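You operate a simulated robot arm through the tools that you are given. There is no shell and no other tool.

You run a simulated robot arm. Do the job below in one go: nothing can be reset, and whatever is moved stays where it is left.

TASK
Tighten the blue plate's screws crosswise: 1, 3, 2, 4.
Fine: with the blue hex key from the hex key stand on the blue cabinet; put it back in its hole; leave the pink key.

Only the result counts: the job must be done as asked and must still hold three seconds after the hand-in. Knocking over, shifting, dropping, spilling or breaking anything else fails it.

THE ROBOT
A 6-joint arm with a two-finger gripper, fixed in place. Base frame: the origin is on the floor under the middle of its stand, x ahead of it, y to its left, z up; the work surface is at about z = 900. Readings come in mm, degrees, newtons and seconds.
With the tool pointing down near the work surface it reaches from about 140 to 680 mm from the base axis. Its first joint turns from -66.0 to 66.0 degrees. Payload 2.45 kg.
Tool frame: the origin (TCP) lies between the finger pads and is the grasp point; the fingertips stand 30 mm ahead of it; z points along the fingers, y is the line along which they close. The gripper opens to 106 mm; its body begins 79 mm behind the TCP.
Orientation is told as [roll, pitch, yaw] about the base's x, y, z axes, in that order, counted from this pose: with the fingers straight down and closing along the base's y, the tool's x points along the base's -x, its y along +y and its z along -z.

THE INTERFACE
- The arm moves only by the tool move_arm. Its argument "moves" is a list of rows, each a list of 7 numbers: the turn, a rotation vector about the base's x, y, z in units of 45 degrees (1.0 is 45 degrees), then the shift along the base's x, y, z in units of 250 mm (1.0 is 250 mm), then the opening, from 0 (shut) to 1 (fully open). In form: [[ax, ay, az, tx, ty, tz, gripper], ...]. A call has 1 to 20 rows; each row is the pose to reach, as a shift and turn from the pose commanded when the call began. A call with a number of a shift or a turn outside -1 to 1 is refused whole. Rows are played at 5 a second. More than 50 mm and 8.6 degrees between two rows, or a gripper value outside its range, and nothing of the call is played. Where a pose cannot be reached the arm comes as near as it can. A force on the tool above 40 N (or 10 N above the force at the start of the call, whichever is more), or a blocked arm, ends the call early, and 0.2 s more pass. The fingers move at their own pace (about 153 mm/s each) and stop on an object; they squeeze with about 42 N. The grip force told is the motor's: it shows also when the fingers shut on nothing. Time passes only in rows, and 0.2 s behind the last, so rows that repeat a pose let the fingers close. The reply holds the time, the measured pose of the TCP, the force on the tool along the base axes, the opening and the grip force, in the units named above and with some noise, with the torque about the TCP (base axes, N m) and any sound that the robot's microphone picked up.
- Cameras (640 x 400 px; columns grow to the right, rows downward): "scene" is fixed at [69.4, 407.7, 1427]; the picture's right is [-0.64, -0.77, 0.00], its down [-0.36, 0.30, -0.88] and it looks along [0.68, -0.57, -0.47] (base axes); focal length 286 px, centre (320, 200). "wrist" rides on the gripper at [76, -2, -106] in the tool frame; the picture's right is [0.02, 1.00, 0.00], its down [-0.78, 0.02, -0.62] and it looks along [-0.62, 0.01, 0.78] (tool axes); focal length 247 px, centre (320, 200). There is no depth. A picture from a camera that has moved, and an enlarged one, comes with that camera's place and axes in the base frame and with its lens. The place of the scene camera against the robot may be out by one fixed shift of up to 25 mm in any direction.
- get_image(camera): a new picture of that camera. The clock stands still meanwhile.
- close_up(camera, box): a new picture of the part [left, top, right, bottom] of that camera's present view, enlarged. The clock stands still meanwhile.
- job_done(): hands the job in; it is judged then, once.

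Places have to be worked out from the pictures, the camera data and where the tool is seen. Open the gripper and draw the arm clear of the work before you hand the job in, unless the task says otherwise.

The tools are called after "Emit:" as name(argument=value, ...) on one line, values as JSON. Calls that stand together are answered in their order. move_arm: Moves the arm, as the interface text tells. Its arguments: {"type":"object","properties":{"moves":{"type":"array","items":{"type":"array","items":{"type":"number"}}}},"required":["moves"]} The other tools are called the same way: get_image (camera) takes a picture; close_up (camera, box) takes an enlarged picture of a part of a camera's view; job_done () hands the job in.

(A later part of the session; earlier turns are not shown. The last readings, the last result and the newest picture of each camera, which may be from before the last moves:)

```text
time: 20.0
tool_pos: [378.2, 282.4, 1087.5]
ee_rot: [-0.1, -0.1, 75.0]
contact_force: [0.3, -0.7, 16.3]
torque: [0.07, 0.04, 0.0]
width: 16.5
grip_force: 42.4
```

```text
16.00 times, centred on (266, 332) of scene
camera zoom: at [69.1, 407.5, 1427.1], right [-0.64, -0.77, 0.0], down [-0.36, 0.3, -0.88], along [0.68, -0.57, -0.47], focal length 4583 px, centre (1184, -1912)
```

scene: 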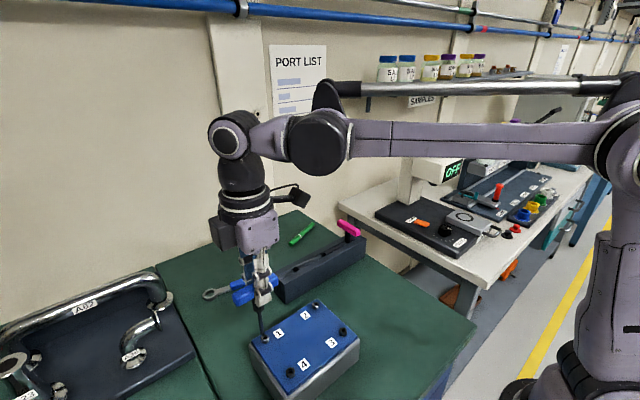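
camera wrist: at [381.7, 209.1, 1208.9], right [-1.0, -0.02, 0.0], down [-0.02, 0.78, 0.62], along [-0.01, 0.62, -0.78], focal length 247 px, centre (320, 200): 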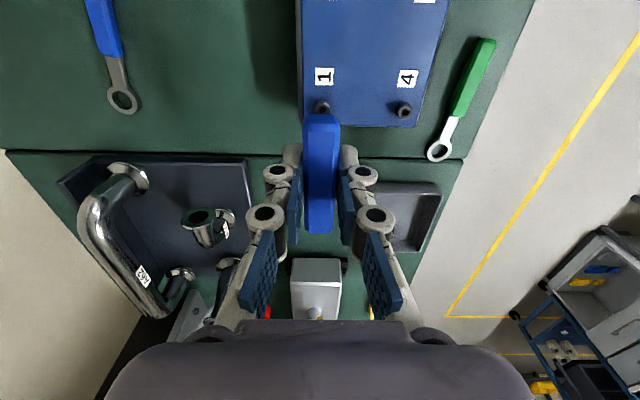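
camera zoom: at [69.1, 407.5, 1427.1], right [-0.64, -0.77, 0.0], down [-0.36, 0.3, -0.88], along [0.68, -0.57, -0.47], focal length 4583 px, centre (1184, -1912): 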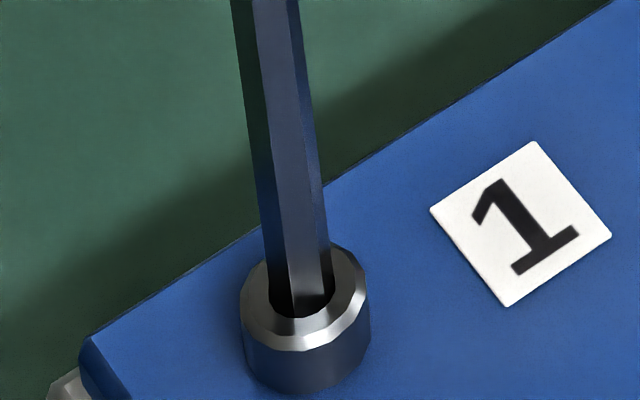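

Torque is near zero and the head's facets may have turned with the key. I'll turn another 30° clockwise and watch the torque and the head.

Emit:
move_arm(moves=[[0, 0, -0.083, -0.0007, 0.0002, 0, 0], [0, 0, -0.167, -0.0014, 0.0005, 0, 0], [0, 0, -0.25, -0.0021, 0.0008, 0, 0], [0, 0, -0.333, -0.0027, 0.0011, 0, 0], [0, 0, -0.417, -0.0033, 0.0015, 0, 0], [0, 0, -0.5, -0.0039, 0.0019, 0, 0], [0, 0, -0.583, -0.0045, 0.0024, 0, 0], [0, 0, -0.667, -0.005, 0.0029, 0, 0]])

Emit:
close_up(camera="scene", box=[250, 322, 282, 342])

Emit:
get_image(camera="wrist")

```text
time: 21.8
tool_pos: [377.8, 283.3, 1088.5]
ee_rot: [0.0, 0.1, 44.9]
contact_force: [-0.5, -0.3, 2.0]
torque: [0.01, 0.18, 0.0]
width: 16.7
grip_force: 42.6
```

```text
16.00 times, centred on (266, 332) of scene
camera zoom: at [69.3, 407.7, 1427.0], right [-0.64, -0.77, 0.0], down [-0.36, 0.3, -0.88], along [0.68, -0.57, -0.47], focal length 4583 px, centre (1184, -1912)
```

zoom: 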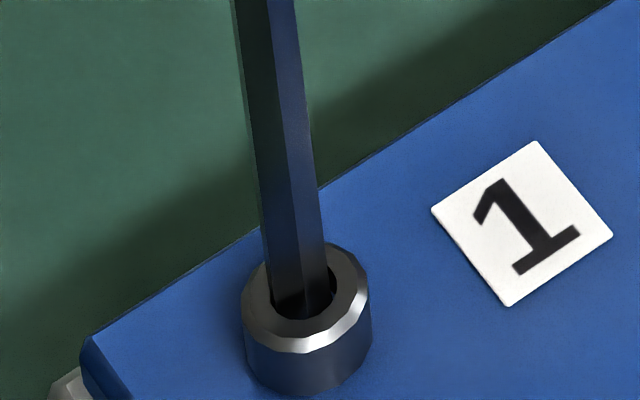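

```text
taken
camera wrist: at [323.8, 228.1, 1195.5], right [-0.72, 0.69, 0.0], down [0.54, 0.56, 0.62], along [0.43, 0.45, -0.78], focal length 247 px, centre (320, 200)
```

wrist: 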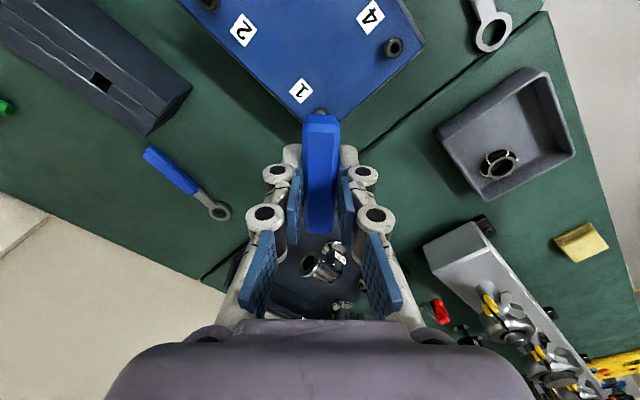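

The downward force fell from 16 N to 2 N while turning and the head sits lower, so the key is engaged and the screw is going in. I'll keep turning clockwise, following it down.

Emit:
move_arm(moves=[[0, 0, 0, 0, 0, -0.002, 0], [0, 0, -0.083, -0.0005, 0.0005, -0.0025, 0], [0, 0, -0.167, -0.001, 0.0011, -0.003, 0], [0, 0, -0.25, -0.0014, 0.0017, -0.0033, 0], [0, 0, -0.333, -0.0018, 0.0023, -0.0036, 0], [0, 0, -0.417, -0.0021, 0.0029, -0.004, 0], [0, 0, -0.5, -0.0024, 0.0036, -0.0044, 0], [0, 0, -0.5, -0.0024, 0.0036, -0.0044, 0]])

Emit:
close_up(camera="scene", box=[250, 322, 282, 342])

```text
time: 23.6
tool_pos: [376.9, 284.5, 1087.2]
ee_rot: [-0.1, 0.0, 22.4]
contact_force: [-0.6, 0.4, 8.7]
torque: [0.0, 0.11, 0.0]
width: 16.8
grip_force: 41.7
```

```text
16.00 times, centred on (266, 332) of scene
camera zoom: at [69.2, 407.6, 1427.0], right [-0.64, -0.77, 0.0], down [-0.36, 0.3, -0.88], along [0.68, -0.57, -0.47], focal length 4583 px, centre (1184, -1912)
```

zoom: 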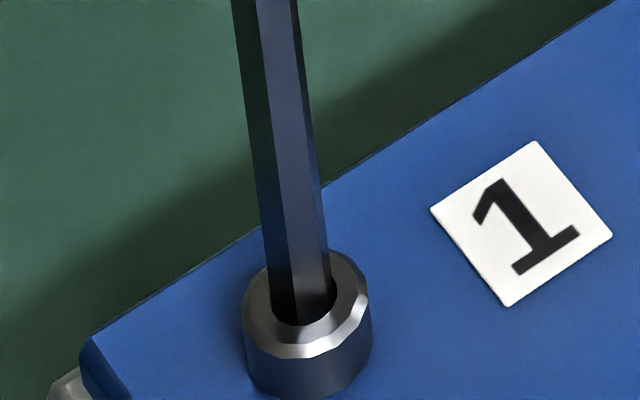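

The head keeps going down, roughly 2 mm so far, with little torque. I'll turn another 35° clockwise.

Emit:
move_arm(moves=[[0, 0, -0.111, -0.0003, 0.0009, -0.0006, 0], [0, 0, -0.222, -0.0006, 0.0019, -0.0012, 0], [0, 0, -0.333, -0.0008, 0.0028, -0.0018, 0], [0, 0, -0.444, -0.0008, 0.0038, -0.0024, 0], [0, 0, -0.556, -0.0008, 0.0048, -0.003, 0], [0, 0, -0.667, -0.0008, 0.0057, -0.0036, 0], [0, 0, -0.778, -0.0006, 0.0067, -0.0042, 0], [0, 0, -0.778, -0.0006, 0.0067, -0.0042, 0]])

Emit:
close_up(camera="scene", box=[250, 322, 282, 342])

```text
time: 25.4
tool_pos: [376.0, 286.5, 1085.8]
ee_rot: [0.1, 0.0, -12.6]
contact_force: [-1.4, -0.6, 5.0]
torque: [-0.04, 0.06, 0.0]
width: 16.5
grip_force: 42.1
```

```text
16.00 times, centred on (266, 332) of scene
camera zoom: at [69.3, 407.6, 1427.0], right [-0.64, -0.77, 0.0], down [-0.36, 0.3, -0.88], along [0.68, -0.57, -0.47], focal length 4583 px, centre (1184, -1912)
```

zoom: 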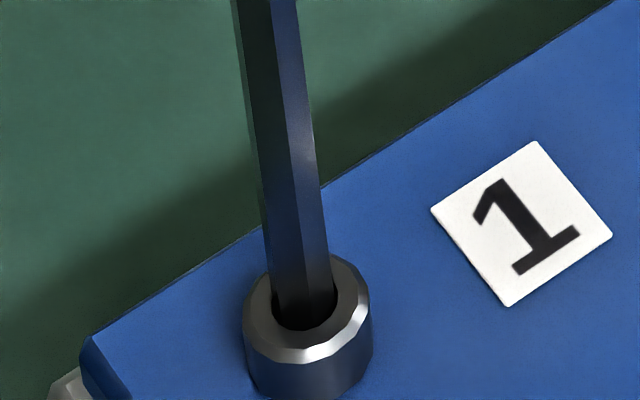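

The head is still descending with no torque yet. I'll continue 40° clockwise, following it down.

Emit:
move_arm(moves=[[0, 0, -0.111, 0.0003, 0.0009, -0.0006, 0], [0, 0, -0.222, 0.0006, 0.0019, -0.0012, 0], [0, 0, -0.333, 0.001, 0.0027, -0.0018, 0], [0, 0, -0.444, 0.0015, 0.0036, -0.0024, 0], [0, 0, -0.556, 0.0021, 0.0044, -0.003, 0], [0, 0, -0.667, 0.0027, 0.0051, -0.0036, 0], [0, 0, -0.778, 0.0034, 0.0058, -0.0042, 0], [0, 0, -0.889, 0.0041, 0.0065, -0.0048, 0], [0, 0, -0.889, 0.0041, 0.0065, -0.0048, 0]])

Emit:
close_up(camera="scene", box=[250, 322, 282, 342])

```text
time: 27.4
tool_pos: [377.6, 287.6, 1085.7]
ee_rot: [0.1, 0.0, -52.6]
contact_force: [-2.7, 0.3, 13.4]
torque: [0.02, 0.11, 0.08]
width: 16.7
grip_force: 42.1
```

```text
16.00 times, centred on (266, 332) of scene
camera zoom: at [69.2, 407.6, 1427.0], right [-0.64, -0.77, 0.0], down [-0.36, 0.3, -0.88], along [0.68, -0.57, -0.47], focal length 4583 px, centre (1184, -1912)
```

zoom: 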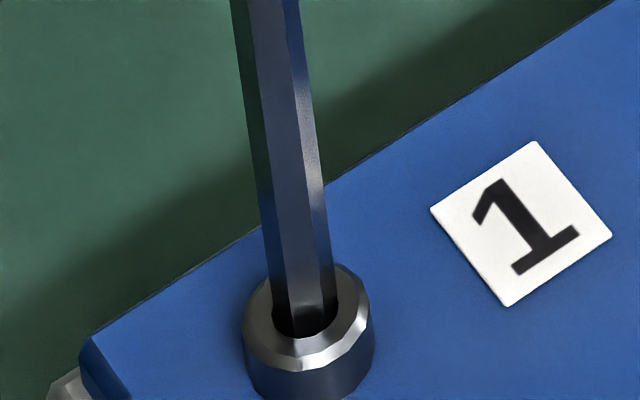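

A first torque of 0.08 N·m shows. I'll look at the whole head against the plate before turning further.

Emit:
close_up(camera="scene", box=[250, 328, 282, 348])

Emit:
close_up(camera="scene", box=[240, 300, 360, 390])

```text
16.00 times, centred on (266, 338) of scene
camera zoom: at [69.2, 407.6, 1427.0], right [-0.64, -0.77, 0.0], down [-0.36, 0.3, -0.88], along [0.68, -0.57, -0.47], focal length 4583 px, centre (1184, -2008)
```

zoom: 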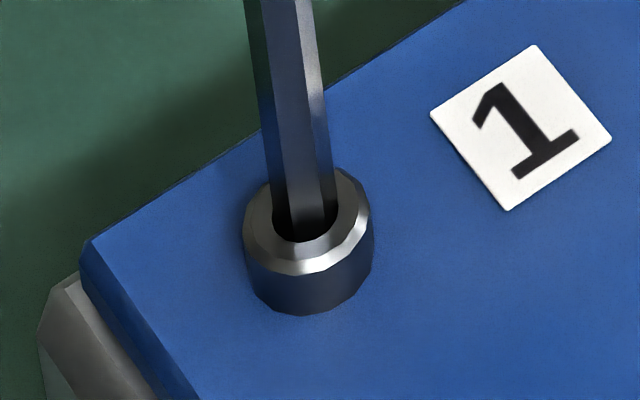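

```text
4.44 times, centred on (300, 345) of scene
camera zoom: at [69.2, 407.6, 1427.0], right [-0.64, -0.77, 0.0], down [-0.36, 0.3, -0.88], along [0.68, -0.57, -0.47], focal length 1273 px, centre (409, -444)
```

zoom: 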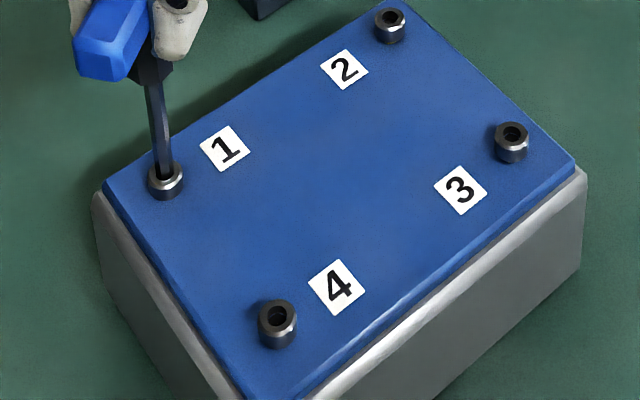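

The head now looks seated on the plate. I'll turn in small steps to see the torque build up.

Emit:
move_arm(moves=[[0, 0, -0.056, -0.0008, 0.0003, 0, 0], [0, 0, -0.111, -0.0004, 0.0006, 0, 0], [0, 0, -0.167, 0, 0.0008, 0, 0], [0, 0, -0.222, 0.0004, 0.001, 0, 0], [0, 0, -0.222, 0.0004, 0.001, 0, 0]])

```text
time: 28.6
tool_pos: [377.3, 288.1, 1083.9]
ee_rot: [-0.1, -0.1, -62.6]
contact_force: [-0.1, 0.5, 9.7]
torque: [0.01, 0.1, 0.11]
width: 16.4
grip_force: 42.0
```

Torque is 0.11 N·m and the screw is still creeping down. I'll go another 20° in small steps.

Emit:
move_arm(moves=[[0, 0, -0.056, 0.0004, 0.0002, 0, 0], [0, 0, -0.111, 0.0009, 0.0004, 0, 0], [0, 0, -0.167, 0.0013, 0.0006, 0, 0], [0, 0, -0.222, 0.0018, 0.0007, 0, 0], [0, 0, -0.278, 0.0022, 0.0009, 0, 0], [0, 0, -0.333, 0.0027, 0.001, 0, 0], [0, 0, -0.389, 0.0032, 0.0011, 0, 0], [0, 0, -0.444, 0.0037, 0.0012, 0, 0], [0, 0, -0.444, 0.0037, 0.0012, 0, 0]])

Emit:
close_up(camera="scene", box=[250, 328, 282, 348])

```text
time: 30.6
tool_pos: [378.3, 288.6, 1084.2]
ee_rot: [0.1, 0.0, -82.5]
contact_force: [-1.1, 0.0, 4.4]
torque: [-0.02, 0.04, 0.21]
width: 16.8
grip_force: 41.7
```

```text
16.00 times, centred on (266, 338) of scene
camera zoom: at [69.3, 407.7, 1427.0], right [-0.64, -0.77, 0.0], down [-0.36, 0.3, -0.88], along [0.68, -0.57, -0.47], focal length 4583 px, centre (1184, -2008)
```

zoom: 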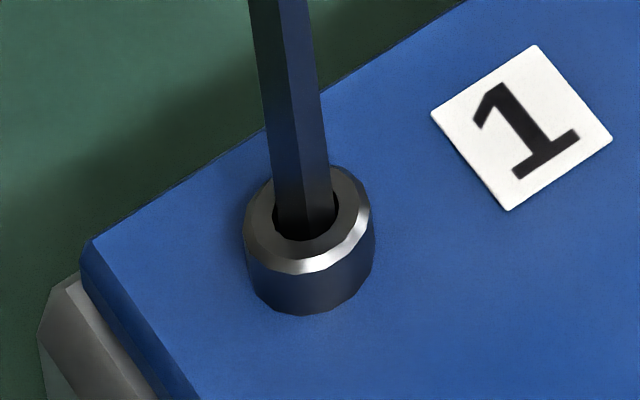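

Torque is 0.21 N·m and rising. I'll continue 20° clockwise with a touch more downward pressure.

Emit:
move_arm(moves=[[0, 0, -0.056, 0.0005, 0.0001, -0.001, 0], [0, 0, -0.111, 0.001, 0.0001, -0.0012, 0], [0, 0, -0.167, 0.0015, 0.0001, -0.0012, 0], [0, 0, -0.222, 0.0019, 0.0001, -0.0012, 0], [0, 0, -0.278, 0.0024, 0.0001, -0.0012, 0], [0, 0, -0.333, 0.0029, 0, -0.0012, 0], [0, 0, -0.389, 0.0034, -0.0001, -0.0012, 0], [0, 0, -0.444, 0.0039, -0.0002, -0.0012, 0], [0, 0, -0.444, 0.0039, -0.0002, -0.0012, 0]])

Emit:
close_up(camera="scene", box=[250, 328, 282, 348])

```text
time: 32.6
tool_pos: [379.8, 287.9, 1084.7]
ee_rot: [0.0, 0.0, -102.5]
contact_force: [-0.3, 0.7, 9.1]
torque: [0.01, 0.08, 0.3]
width: 16.7
grip_force: 41.7
```

```text
16.00 times, centred on (266, 338) of scene
camera zoom: at [69.2, 407.6, 1427.0], right [-0.64, -0.77, 0.0], down [-0.36, 0.3, -0.88], along [0.68, -0.57, -0.47], focal length 4583 px, centre (1184, -2008)
```

zoom: 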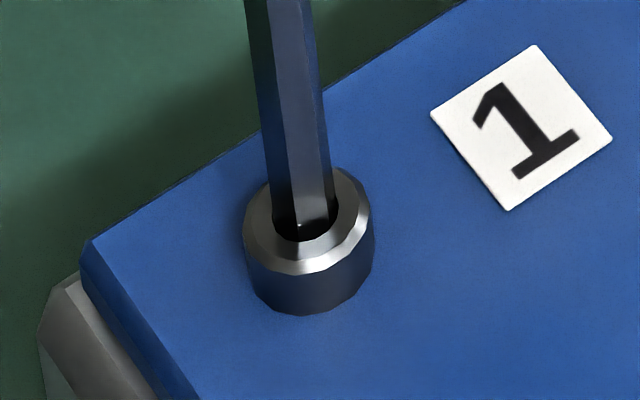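

Torque is 0.30 N·m and rising steadily. I'll continue another 20° and watch for a stop or a sound.

Emit:
move_arm(moves=[[0, 0, -0.056, 0.0005, -0.0001, 0, 0], [0, 0, -0.111, 0.0009, -0.0003, 0, 0], [0, 0, -0.167, 0.0014, -0.0004, 0, 0], [0, 0, -0.222, 0.0019, -0.0006, 0, 0], [0, 0, -0.278, 0.0023, -0.0008, 0, 0], [0, 0, -0.333, 0.0027, -0.001, 0, 0], [0, 0, -0.389, 0.0032, -0.0012, 0, 0], [0, 0, -0.444, 0.0036, -0.0015, 0, 0], [0, 0, -0.444, 0.0036, -0.0015, 0, 0]])

Emit:
close_up(camera="scene", box=[250, 328, 282, 348])

```text
time: 34.6
tool_pos: [380.5, 287.4, 1085.3]
ee_rot: [0.0, 0.0, -122.5]
contact_force: [-0.9, 0.3, 8.4]
torque: [0.02, 0.12, 0.3]
width: 16.7
grip_force: 42.2
```

```text
16.00 times, centred on (266, 338) of scene
camera zoom: at [69.2, 407.6, 1427.0], right [-0.64, -0.77, 0.0], down [-0.36, 0.3, -0.88], along [0.68, -0.57, -0.47], focal length 4583 px, centre (1184, -2008)
```

zoom: 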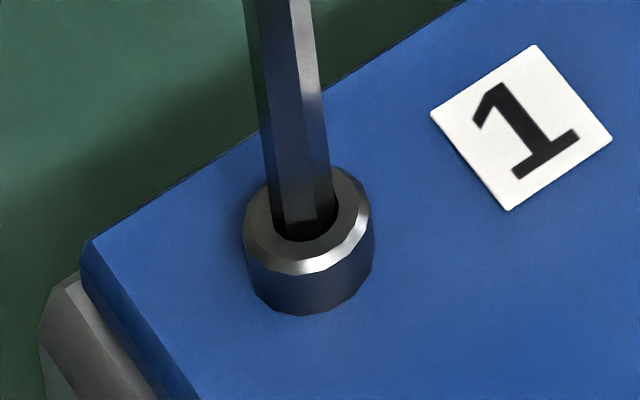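

Torque has levelled off at 0.30 N·m. I'll check in the wrist view whether the handle has slipped in the fingers and whether the screw head really turned.

Emit:
get_image(camera="wrist")

Emit:
close_up(camera="scene", box=[220, 260, 348, 340])

```text
taken
camera wrist: at [419.6, 352.6, 1192.1], right [0.85, -0.52, 0.0], down [-0.41, -0.67, 0.62], along [-0.32, -0.53, -0.78], focal length 247 px, centre (320, 200)
```

wrist: 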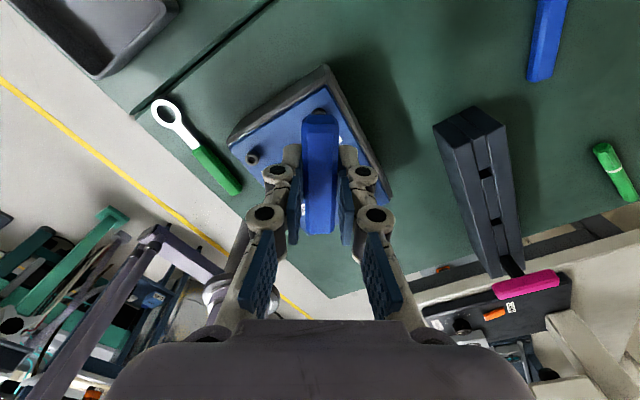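

```text
5.00 times, centred on (284, 300) of scene
camera zoom: at [69.2, 407.6, 1427.0], right [-0.64, -0.77, 0.0], down [-0.36, 0.3, -0.88], along [0.68, -0.57, -0.47], focal length 1432 px, centre (500, -300)
```

zoom: 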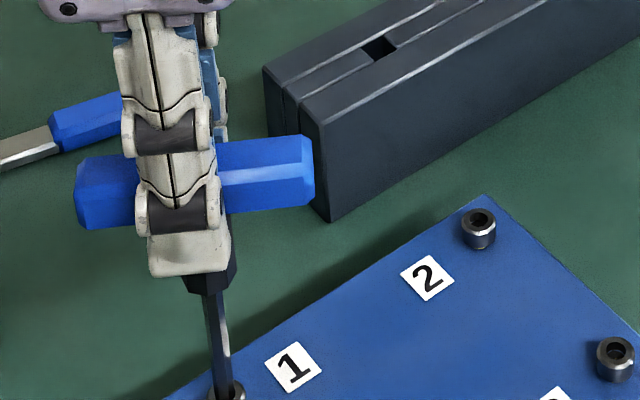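

The handle hasn't slipped in the grip. I'll turn 10° more and compare the torque and the head's facets before and after.

Emit:
move_arm(moves=[[0, 0, -0.056, 0.0004, -0.0002, 0, 0], [0, 0, -0.111, 0.0008, -0.0005, 0, 0], [0, 0, -0.167, 0.0012, -0.0008, 0, 0], [0, 0, -0.222, 0.0016, -0.0011, 0, 0], [0, 0, -0.222, 0.0016, -0.0011, 0, 0]])

Emit:
close_up(camera="scene", box=[250, 328, 282, 348])

```text
time: 35.8
tool_pos: [380.4, 288.0, 1085.6]
ee_rot: [0.0, -0.2, -132.5]
contact_force: [-0.3, -0.9, 9.4]
torque: [0.04, 0.04, 0.29]
width: 16.7
grip_force: 42.3
```

```text
16.00 times, centred on (266, 338) of scene
camera zoom: at [69.2, 407.6, 1427.0], right [-0.64, -0.77, 0.0], down [-0.36, 0.3, -0.88], along [0.68, -0.57, -0.47], focal length 4583 px, centre (1184, -2008)
```

zoom: 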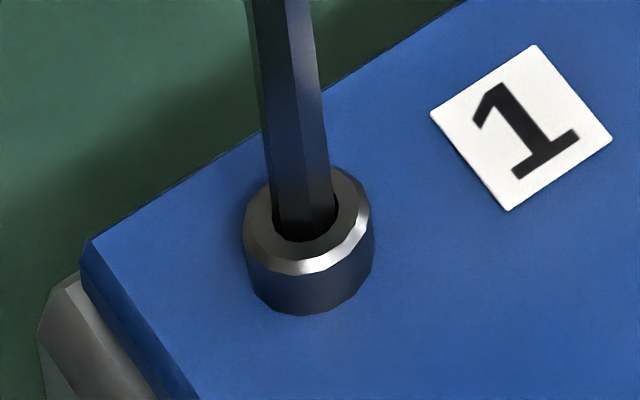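

The torque is constant and the head's facets no longer move, so the screw seems to have reached its stop. I'll lift the key straight out and inspect screw 1's socket and height with the wrist camera.

Emit:
move_arm(moves=[[0, 0, 0, 0, 0, 0.008, 0], [0, 0, 0, 0, 0, 0.02, 0], [0, 0, 0, 0, 0, 0.04, 0], [0, 0, 0, 0, 0, 0.08, 0], [0, 0, 0, 0, 0, 0.08, 0]])

Emit:
get_image(camera="wrist")

Emit:
close_up(camera="scene", box=[250, 324, 282, 344])

```text
time: 37.0
tool_pos: [381.2, 287.9, 1104.9]
ee_rot: [0.0, 0.0, -132.4]
contact_force: [-0.2, 0.4, -1.2]
torque: [0.01, 0.0, -0.02]
width: 16.6
grip_force: 41.7
```

```text
taken
camera wrist: at [430.5, 344.2, 1212.0], right [0.75, -0.66, 0.0], down [-0.52, -0.59, 0.62], along [-0.41, -0.47, -0.78], focal length 247 px, centre (320, 200)
```

wrist: 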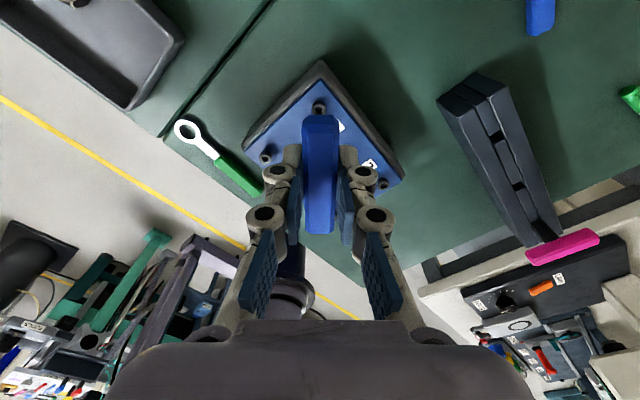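

```text
16.00 times, centred on (266, 334) of scene
camera zoom: at [69.4, 407.7, 1427.0], right [-0.64, -0.77, 0.0], down [-0.36, 0.3, -0.88], along [0.68, -0.57, -0.47], focal length 4583 px, centre (1184, -1944)
```

zoom: 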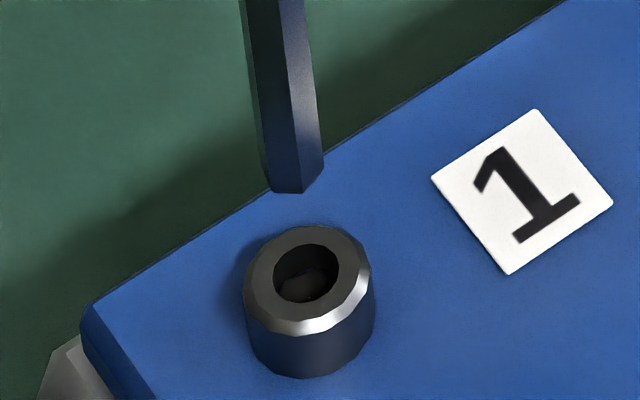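

The head of screw 1 has dropped about 3.7 mm. I'll zoom the wrist camera into its socket to read the hex angle.

Emit:
close_up(camera="wrist", box=[304, 95, 336, 115])

Emit:
close_up(camera="scene", box=[240, 290, 368, 390])

```text
16.00 times, centred on (320, 105) of wrist
camera zoom: at [430.5, 344.2, 1212.0], right [0.75, -0.66, 0.0], down [-0.52, -0.59, 0.62], along [-0.41, -0.47, -0.78], focal length 3952 px, centre (320, 1720)
```

zoom: 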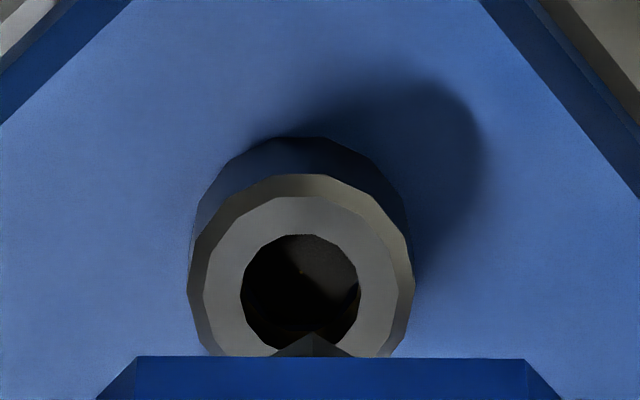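

```text
4.00 times, centred on (304, 340) of scene
camera zoom: at [69.4, 407.7, 1427.0], right [-0.64, -0.77, 0.0], down [-0.36, 0.3, -0.88], along [0.68, -0.57, -0.47], focal length 1146 px, centre (384, -360)
```

zoom: 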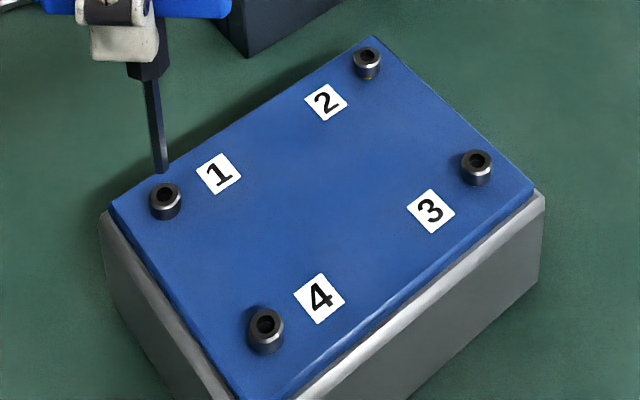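

To see screw 1's socket clear of the handle, I'll lift a little and move about 25 mm toward screw 3, which is also the way to go next.

Emit:
move_arm(moves=[[0, 0, 0, -0.02, -0.03, 0.02, 0], [0, 0, 0, -0.054, -0.08, 0.04, 0], [0, 0, 0, -0.06, -0.09, 0.04, 0], [0, 0, 0, -0.06, -0.09, 0.04, 0]])

Emit:
get_image(camera="wrist")

Emit:
close_up(camera="scene", box=[250, 326, 282, 346])

```text
time: 38.0
tool_pos: [365.6, 265.2, 1113.3]
ee_rot: [0.0, 0.0, -132.5]
contact_force: [-0.5, 0.0, -0.3]
torque: [0.02, -0.02, -0.02]
width: 16.6
grip_force: 42.4
```

```text
taken
camera wrist: at [415.7, 321.6, 1222.0], right [0.75, -0.66, 0.0], down [-0.52, -0.59, 0.62], along [-0.41, -0.47, -0.78], focal length 247 px, centre (320, 200)
```

wrist: 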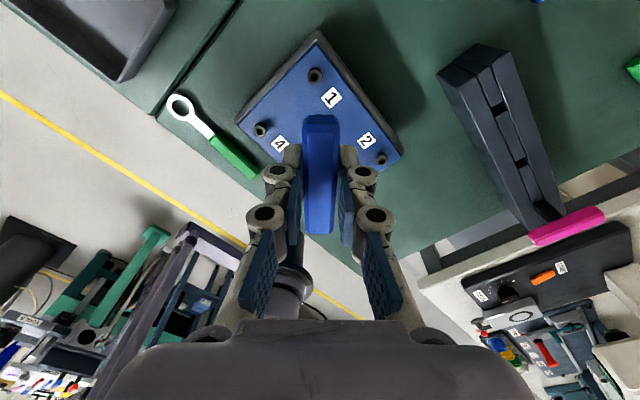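

```text
16.00 times, centred on (266, 336) of scene
camera zoom: at [69.4, 407.7, 1427.0], right [-0.64, -0.77, 0.0], down [-0.36, 0.3, -0.88], along [0.68, -0.57, -0.47], focal length 4583 px, centre (1184, -1976)
```

zoom: 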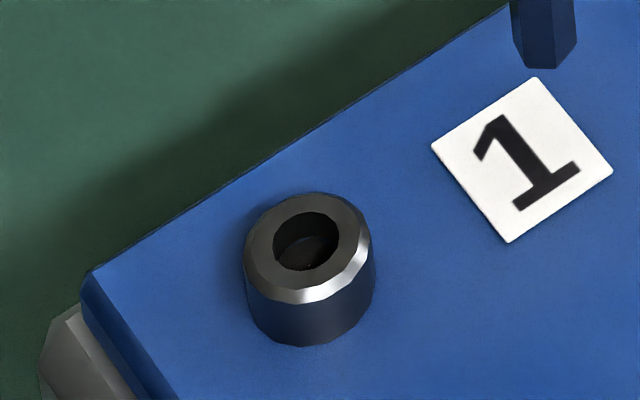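

Now the socket of screw 1 is clear at about (315, 75) in the wrist view. I'll enlarge it along with screws 2 and 4 for comparison.

Emit:
close_up(camera="wrist", box=[299, 66, 331, 86])

Emit:
close_up(camera="wrist", box=[245, 120, 277, 140])

Emit:
close_up(camera="wrist", box=[366, 150, 398, 170])

Emit:
close_up(camera="scene", box=[310, 335, 358, 365])

```text
16.00 times, centred on (315, 76) of wrist
camera zoom: at [415.7, 321.6, 1222.0], right [0.75, -0.66, 0.0], down [-0.52, -0.59, 0.62], along [-0.41, -0.47, -0.78], focal length 3952 px, centre (400, 2184)
```

zoom: 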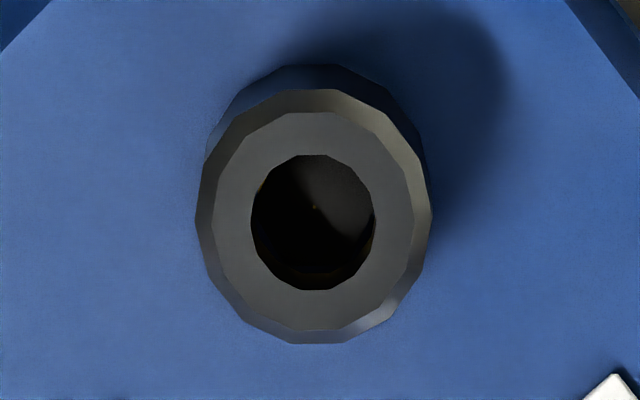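

```text
16.00 times, centred on (261, 130) of wrist
camera zoom: at [415.7, 321.6, 1222.0], right [0.75, -0.66, 0.0], down [-0.52, -0.59, 0.62], along [-0.41, -0.47, -0.78], focal length 3952 px, centre (1264, 1320)
```

zoom: 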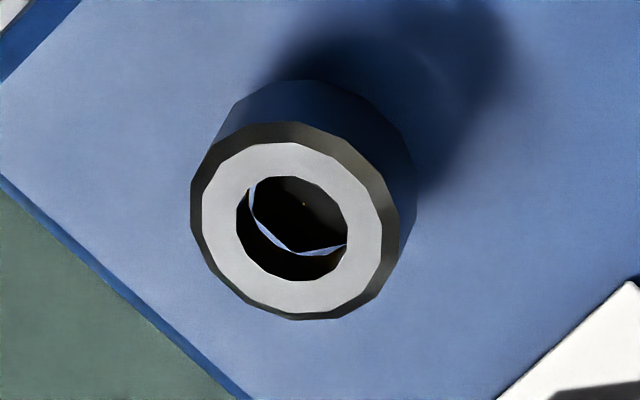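

```text
16.00 times, centred on (382, 160) of wrist
camera zoom: at [415.7, 321.6, 1222.0], right [0.75, -0.66, 0.0], down [-0.52, -0.59, 0.62], along [-0.41, -0.47, -0.78], focal length 3952 px, centre (-672, 840)
```

zoom: 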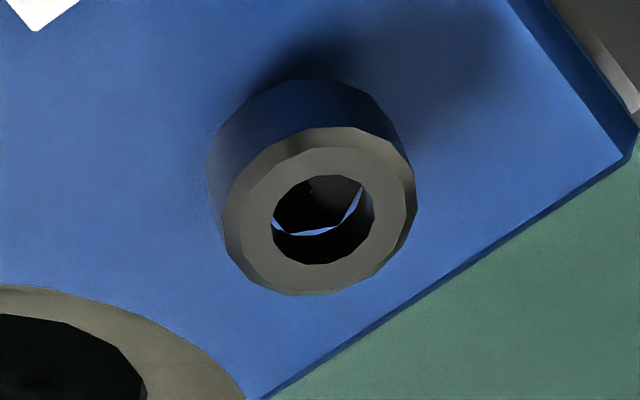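

```text
13.33 times, centred on (334, 350) of scene
camera zoom: at [69.4, 407.7, 1427.0], right [-0.64, -0.77, 0.0], down [-0.36, 0.3, -0.88], along [0.68, -0.57, -0.47], focal length 3820 px, centre (133, -1800)
```

zoom: 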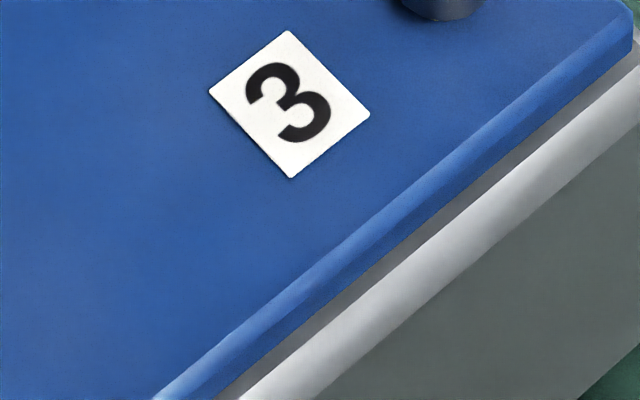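

Screw 1's blue slivers are gone, meaning its head now sits on the plate, while 2 and 4 are still raised. I'll compare all four heads from the scene camera at full zoom.

Emit:
close_up(camera="scene", box=[250, 328, 282, 348])

Emit:
close_up(camera="scene", box=[331, 318, 363, 338])

Emit:
close_up(camera="scene", box=[300, 290, 332, 310])

Emit:
close_up(camera="scene", box=[274, 360, 306, 380])

```text
16.00 times, centred on (266, 338) of scene
camera zoom: at [69.4, 407.7, 1427.0], right [-0.64, -0.77, 0.0], down [-0.36, 0.3, -0.88], along [0.68, -0.57, -0.47], focal length 4583 px, centre (1184, -2008)
```

zoom: 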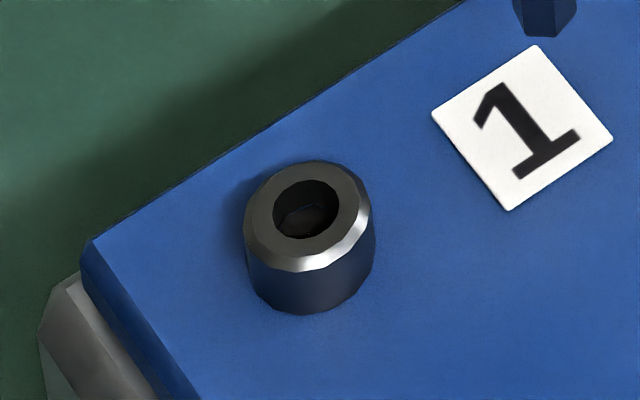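

```text
16.00 times, centred on (347, 328) of scene
camera zoom: at [69.4, 407.7, 1427.0], right [-0.64, -0.77, 0.0], down [-0.36, 0.3, -0.88], along [0.68, -0.57, -0.47], focal length 4583 px, centre (-112, -1848)
```

zoom: 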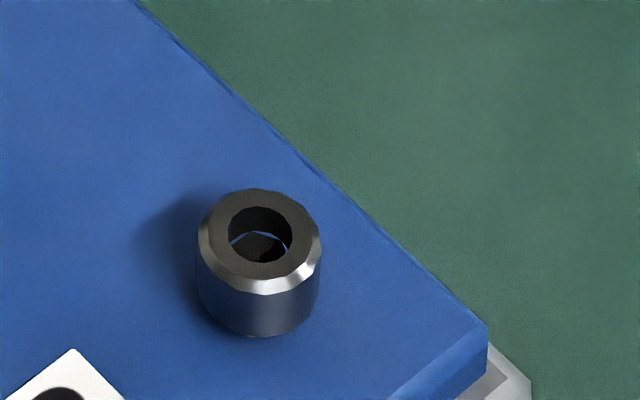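

```text
16.00 times, centred on (316, 300) of scene
camera zoom: at [69.4, 407.7, 1427.0], right [-0.64, -0.77, 0.0], down [-0.36, 0.3, -0.88], along [0.68, -0.57, -0.47], focal length 4583 px, centre (384, -1400)
```

zoom: 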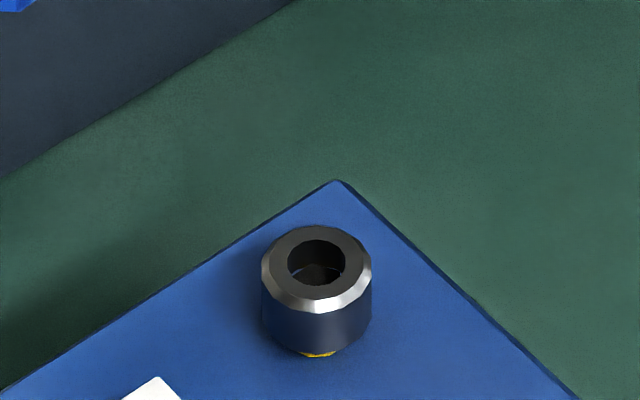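

```text
16.00 times, centred on (290, 370) of scene
camera zoom: at [69.4, 407.7, 1427.0], right [-0.64, -0.77, 0.0], down [-0.36, 0.3, -0.88], along [0.68, -0.57, -0.47], focal length 4583 px, centre (800, -2520)
```

zoom: 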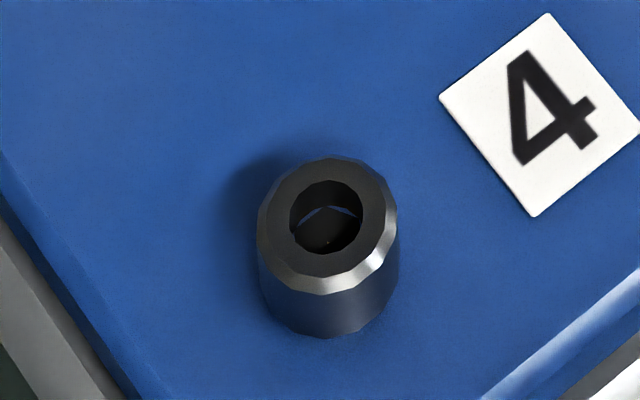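

Screws 2 and 3 show a yellow band under their raised heads and screw 1 no longer does. Its hex angle also fits the key's final angle, so screw 1 is tight. Next is screw 3: I'll turn back to +90° in the air while moving above it.

Emit:
move_arm(moves=[[0, 0, 0.167, -0.0085, -0.0128, 0, 0], [0, 0, 0.333, -0.017, -0.0256, 0, 0], [0, 0, 0.5, -0.0255, -0.0384, 0, 0], [0, 0, 0.667, -0.034, -0.0512, 0, 0], [0, 0, 0.833, -0.0424, -0.064, 0, 0], [0, 0, 1, -0.0507, -0.0767, 0, 0]])

Emit:
move_arm(moves=[[0, 0, 0.167, -0.0085, -0.0128, 0, 0], [0, 0, 0.333, -0.017, -0.0256, 0, 0], [0, 0, 0.5, -0.0255, -0.0384, 0, 0], [0, 0, 0.667, -0.034, -0.0512, 0, 0], [0, 0, 0.833, -0.0424, -0.064, 0, 0], [0, 0, 1, -0.0507, -0.0767, 0, 0]])

Emit:
move_arm(moves=[[0, 0, 0.167, -0.0085, -0.0128, 0, 0], [0, 0, 0.333, -0.017, -0.0256, 0, 0], [0, 0, 0.5, -0.0255, -0.0384, 0, 0], [0, 0, 0.667, -0.034, -0.0512, 0, 0], [0, 0, 0.833, -0.0424, -0.064, 0, 0], [0, 0, 1, -0.0507, -0.0767, 0, 0]])

Emit:
move_arm(moves=[[0, 0, 0.167, -0.0085, -0.0128, 0, 0], [0, 0, 0.333, -0.017, -0.0256, 0, 0], [0, 0, 0.5, -0.0255, -0.0384, 0, 0], [0, 0, 0.667, -0.034, -0.0512, 0, 0], [0, 0, 0.833, -0.0424, -0.064, 0, 0], [0, 0, 1, -0.0507, -0.0767, 0, 0]])

Emit:
move_arm(moves=[[0, 0, 0.167, -0.0085, -0.0128, 0, 0], [0, 0, 0.333, -0.017, -0.0256, 0, 0], [0, 0, 0.5, -0.0255, -0.0384, 0, 0], [0, 0, 0.667, -0.034, -0.0512, 0, 0], [0, 0, 0.833, -0.0424, -0.064, 0, 0], [0, 0, 0.944, -0.0507, -0.0767, 0, 0], [0, 0, 0.944, -0.0507, -0.0767, 0, 0]])

Emit:
close_up(camera="scene", box=[331, 314, 363, 334])

Emit:
get_image(camera="scene")

```text
time: 39.4
tool_pos: [352.9, 246.4, 1114.1]
ee_rot: [0.1, 0.1, -87.3]
contact_force: [-0.3, 0.1, -0.3]
torque: [0.0, 0.02, 0.01]
width: 16.9
grip_force: 41.7
```

```text
time: 40.8
tool_pos: [340.3, 226.0, 1114.2]
ee_rot: [0.1, 0.1, -42.3]
contact_force: [1.1, -0.2, -0.1]
torque: [0.0, 0.0, 0.0]
width: 16.6
grip_force: 41.6
```

```text
time: 42.2
tool_pos: [328.5, 207.1, 1113.8]
ee_rot: [0.1, 0.0, 2.6]
contact_force: [0.2, -0.2, -1.0]
torque: [-0.01, 0.0, 0.0]
width: 16.7
grip_force: 42.0
```

```text
time: 43.6
tool_pos: [314.3, 188.0, 1114.4]
ee_rot: [0.0, 0.1, 47.7]
contact_force: [-0.3, -0.4, -0.7]
torque: [-0.01, -0.03, -0.02]
width: 16.6
grip_force: 41.5
```

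```text
time: 45.2
tool_pos: [301.5, 170.8, 1114.4]
ee_rot: [-0.1, -0.1, 90.1]
contact_force: [0.3, 0.1, -1.4]
torque: [-0.02, -0.02, -0.02]
width: 16.7
grip_force: 41.7
```

```text
16.00 times, centred on (347, 324) of scene
camera zoom: at [69.4, 407.7, 1427.0], right [-0.64, -0.77, 0.0], down [-0.36, 0.3, -0.88], along [0.68, -0.57, -0.47], focal length 4583 px, centre (-112, -1784)
```

zoom: 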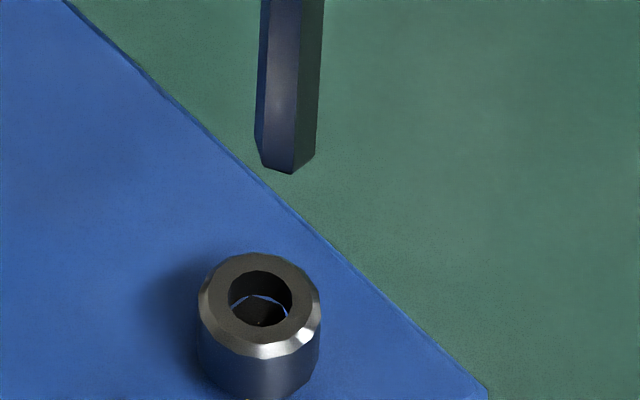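

```text
taken
```

scene: 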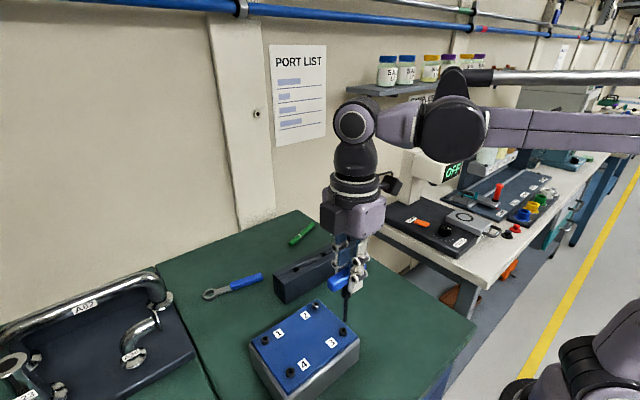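

The tip is over screw 3 and needs about 1.8 mm sideways plus a slight move toward the camera. I'll correct by (+0.75, +1.8) mm and lower by 16 mm.

Emit:
move_arm(moves=[[0, 0, 0, 0.003, 0.0072, 0, 0], [0, 0, 0, 0.003, 0.0072, -0.024, 0], [0, 0, 0, 0.003, 0.0072, -0.048, 0], [0, 0, 0, 0.003, 0.0072, -0.064, 0], [0, 0, 0, 0.003, 0.0072, -0.064, 0], [0, 0, 0, 0.003, 0.0072, -0.064, 0]])

Emit:
close_up(camera="scene", box=[331, 314, 363, 334])

```text
time: 46.6
tool_pos: [302.5, 170.5, 1098.3]
ee_rot: [0.0, 0.0, 89.9]
contact_force: [-0.5, -0.2, 0.4]
torque: [0.01, 0.0, 0.0]
width: 16.6
grip_force: 41.8
```

```text
16.00 times, centred on (347, 324) of scene
camera zoom: at [69.4, 407.7, 1427.0], right [-0.64, -0.77, 0.0], down [-0.36, 0.3, -0.88], along [0.68, -0.57, -0.47], focal length 4583 px, centre (-112, -1784)
```

zoom: 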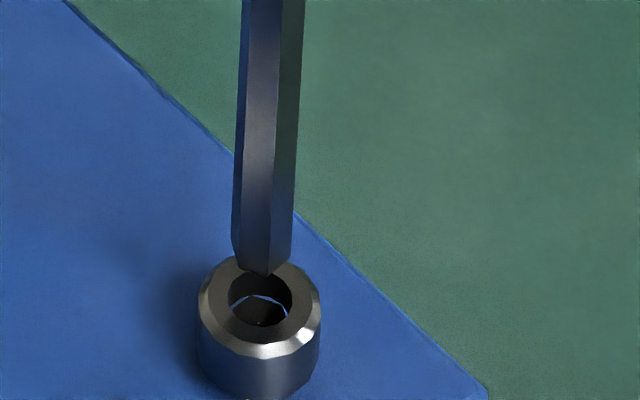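

Sideways alignment on screw 3 is good and the gap is about 7–8 mm. I'll nudge 0.35 mm toward the camera and lower by 5 mm.

Emit:
move_arm(moves=[[0, 0, 0, -0.001, 0.001, -0.008, 0], [0, 0, 0, -0.001, 0.001, -0.016, 0], [0, 0, 0, -0.001, 0.001, -0.02, 0], [0, 0, 0, -0.001, 0.001, -0.02, 0]])

Emit:
close_up(camera="scene", box=[331, 314, 363, 334])

```text
time: 47.6
tool_pos: [301.5, 170.5, 1092.4]
ee_rot: [-0.1, 0.1, 90.0]
contact_force: [-0.3, 0.2, -1.0]
torque: [0.01, -0.03, 0.0]
width: 16.6
grip_force: 42.6
```

```text
16.00 times, centred on (347, 324) of scene
camera zoom: at [69.4, 407.7, 1427.0], right [-0.64, -0.77, 0.0], down [-0.36, 0.3, -0.88], along [0.68, -0.57, -0.47], focal length 4583 px, centre (-112, -1784)
```

zoom: 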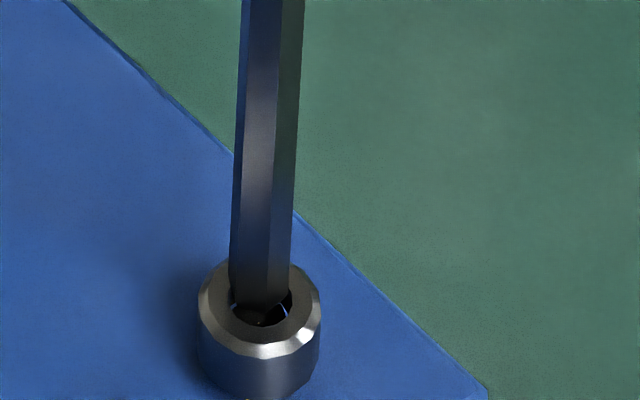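

The tip is at the mouth of socket 3. I'll lower 2.5 mm gently and read the forces.

Emit:
move_arm(moves=[[0, 0, 0, 0, 0, -0.004, 0], [0, 0, 0, 0, 0, -0.008, 0], [0, 0, 0, 0, 0, -0.01, 0], [0, 0, 0, 0, 0, -0.01, 0]])

Emit:
close_up(camera="scene", box=[331, 314, 363, 334])

```text
time: 48.6
tool_pos: [302.1, 171.1, 1091.2]
ee_rot: [0.0, 0.0, 90.0]
contact_force: [-0.5, 0.7, -2.2]
torque: [0.01, 0.06, 0.03]
width: 16.6
grip_force: 42.3
```

```text
16.00 times, centred on (347, 324) of scene
camera zoom: at [69.4, 407.7, 1427.0], right [-0.64, -0.77, 0.0], down [-0.36, 0.3, -0.88], along [0.68, -0.57, -0.47], focal length 4583 px, centre (-112, -1784)
```

zoom: 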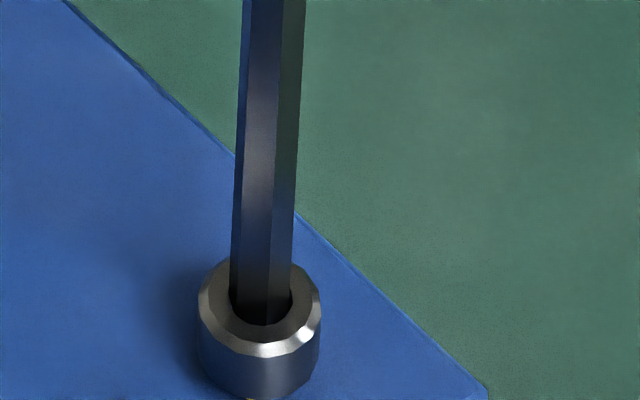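

The tip has entered the socket with almost no force. I'll continue down 2.5 mm.

Emit:
move_arm(moves=[[0, 0, 0, 0, 0, -0.003, 0], [0, 0, 0, 0, 0, -0.006, 0], [0, 0, 0, 0, 0, -0.009, 0], [0, 0, 0, 0, 0, -0.009, 0]])

Emit:
close_up(camera="scene", box=[331, 314, 363, 334])

```text
time: 49.6
tool_pos: [302.5, 171.2, 1088.9]
ee_rot: [0.0, 0.0, 90.0]
contact_force: [0.3, 1.1, 4.1]
torque: [0.07, 0.03, 0.01]
width: 16.8
grip_force: 42.4
```

```text
16.00 times, centred on (347, 324) of scene
camera zoom: at [69.3, 407.7, 1427.0], right [-0.64, -0.77, 0.0], down [-0.36, 0.3, -0.88], along [0.68, -0.57, -0.47], focal length 4583 px, centre (-112, -1784)
```

zoom: 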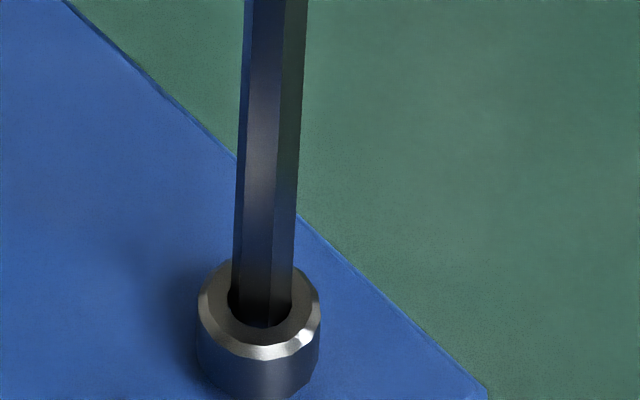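

The tip sits on the socket floor (4 N). I'll press slightly and turn 45° clockwise about the screw axis, following it down.

Emit:
move_arm(moves=[[0, 0, 0, 0, 0, -0.002, 0], [0, 0, -0.111, -0.001, 0, -0.0026, 0], [0, 0, -0.222, -0.0019, 0.0002, -0.0032, 0], [0, 0, -0.333, -0.0029, 0.0004, -0.0038, 0], [0, 0, -0.444, -0.0038, 0.0007, -0.0044, 0], [0, 0, -0.556, -0.0047, 0.001, -0.005, 0], [0, 0, -0.667, -0.0056, 0.0015, -0.0056, 0], [0, 0, -0.778, -0.0064, 0.002, -0.0062, 0], [0, 0, -0.889, -0.0072, 0.0026, -0.0068, 0], [0, 0, -1, -0.0079, 0.0033, -0.0074, 0], [0, 0, -1, -0.0079, 0.0033, -0.0074, 0]])

Emit:
close_up(camera="scene", box=[331, 316, 363, 336])

```text
time: 52.0
tool_pos: [300.7, 171.9, 1085.9]
ee_rot: [0.0, 0.1, 45.1]
contact_force: [-1.7, -1.5, 13.5]
torque: [-0.16, 0.27, 0.02]
width: 16.6
grip_force: 42.2
```

```text
16.00 times, centred on (347, 326) of scene
camera zoom: at [69.1, 407.6, 1427.0], right [-0.64, -0.77, 0.0], down [-0.36, 0.3, -0.88], along [0.68, -0.57, -0.47], focal length 4583 px, centre (-112, -1816)
```

zoom: 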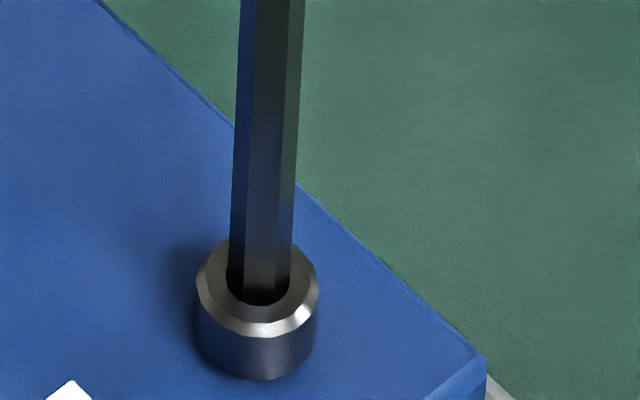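

Screw 3 is turning in. A small sideways force shows the TCP should move about (−1, −0.8) mm, so I'll correct that and turn another 45°.

Emit:
move_arm(moves=[[0, 0, -0.111, -0.0027, -0.0009, -0.0005, 0], [0, 0, -0.222, -0.0053, -0.0017, -0.001, 0], [0, 0, -0.333, -0.0058, -0.0009, -0.0015, 0], [0, 0, -0.444, -0.0062, 0, -0.002, 0], [0, 0, -0.556, -0.0066, 0.0009, -0.0025, 0], [0, 0, -0.667, -0.0069, 0.0018, -0.003, 0], [0, 0, -0.778, -0.0071, 0.0028, -0.0035, 0], [0, 0, -0.889, -0.0072, 0.0037, -0.004, 0], [0, 0, -1, -0.0073, 0.0047, -0.0045, 0], [0, 0, -1, -0.0073, 0.0047, -0.0045, 0]])

Emit:
close_up(camera="scene", box=[331, 316, 363, 336])

```text
time: 54.2
tool_pos: [298.2, 172.3, 1085.4]
ee_rot: [0.0, 0.0, 0.0]
contact_force: [-0.3, 1.1, 6.2]
torque: [0.11, -0.03, -0.02]
width: 16.6
grip_force: 42.3
```

```text
16.00 times, centred on (347, 326) of scene
camera zoom: at [69.3, 407.7, 1427.0], right [-0.64, -0.77, 0.0], down [-0.36, 0.3, -0.88], along [0.68, -0.57, -0.47], focal length 4583 px, centre (-112, -1816)
```

zoom: 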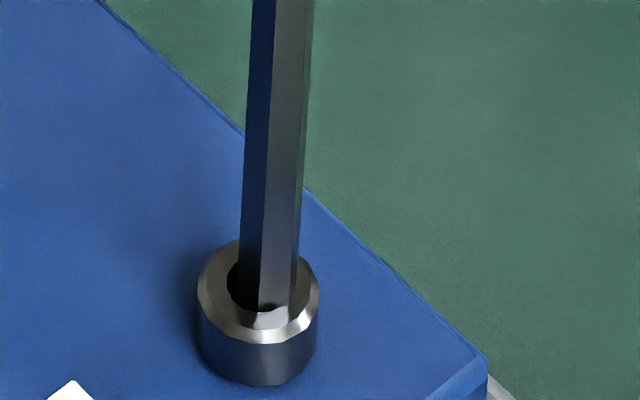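

In this view the shaft stands about 1.5 mm to the right of the socket, so my last correction may have pushed the tip out. I'll look more closely before moving.

Emit:
close_up(camera="scene", box=[336, 318, 360, 333])

Emit:
close_up(camera="scene", box=[320, 290, 384, 350])

Emit:
close_up(camera="wrist", box=[288, 80, 352, 120])

```text
16.00 times, centred on (348, 326) of scene
camera zoom: at [69.3, 407.7, 1427.0], right [-0.64, -0.77, 0.0], down [-0.36, 0.3, -0.88], along [0.68, -0.57, -0.47], focal length 4583 px, centre (-128, -1808)
```

zoom: 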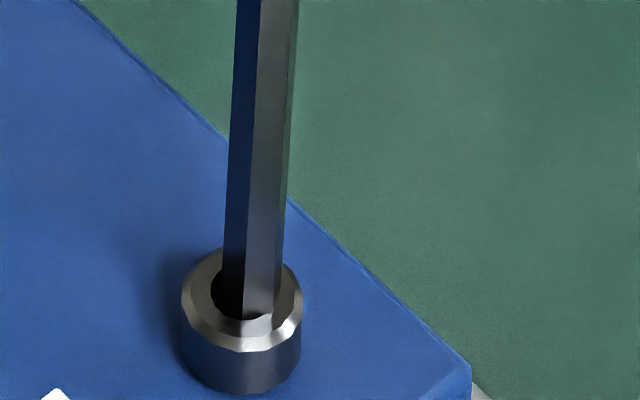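

```text
6.67 times, centred on (352, 320) of scene
camera zoom: at [69.3, 407.7, 1427.0], right [-0.64, -0.77, 0.0], down [-0.36, 0.3, -0.88], along [0.68, -0.57, -0.47], focal length 1910 px, centre (107, -600)
```

zoom: 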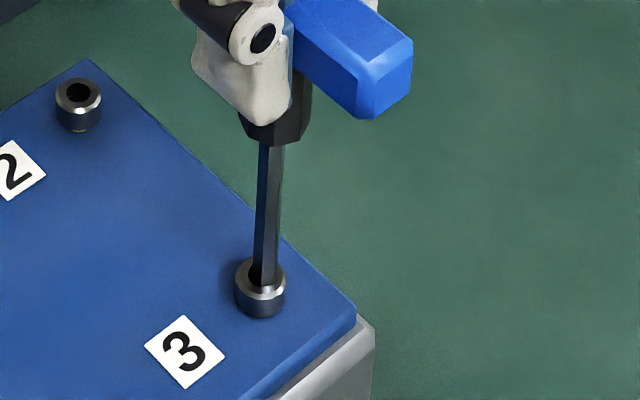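

```text
10.00 times, centred on (320, 100) of wrist
camera zoom: at [222.1, 170.9, 1193.3], right [-0.02, 1.0, 0.0], down [0.78, 0.02, 0.62], along [0.62, 0.01, -0.78], focal length 2470 px, centre (320, 1200)
```

zoom: 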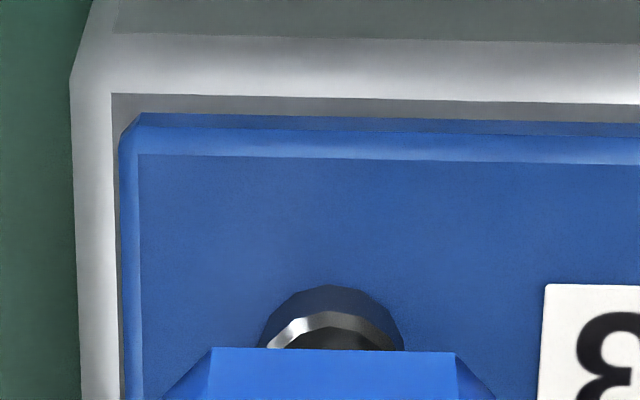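

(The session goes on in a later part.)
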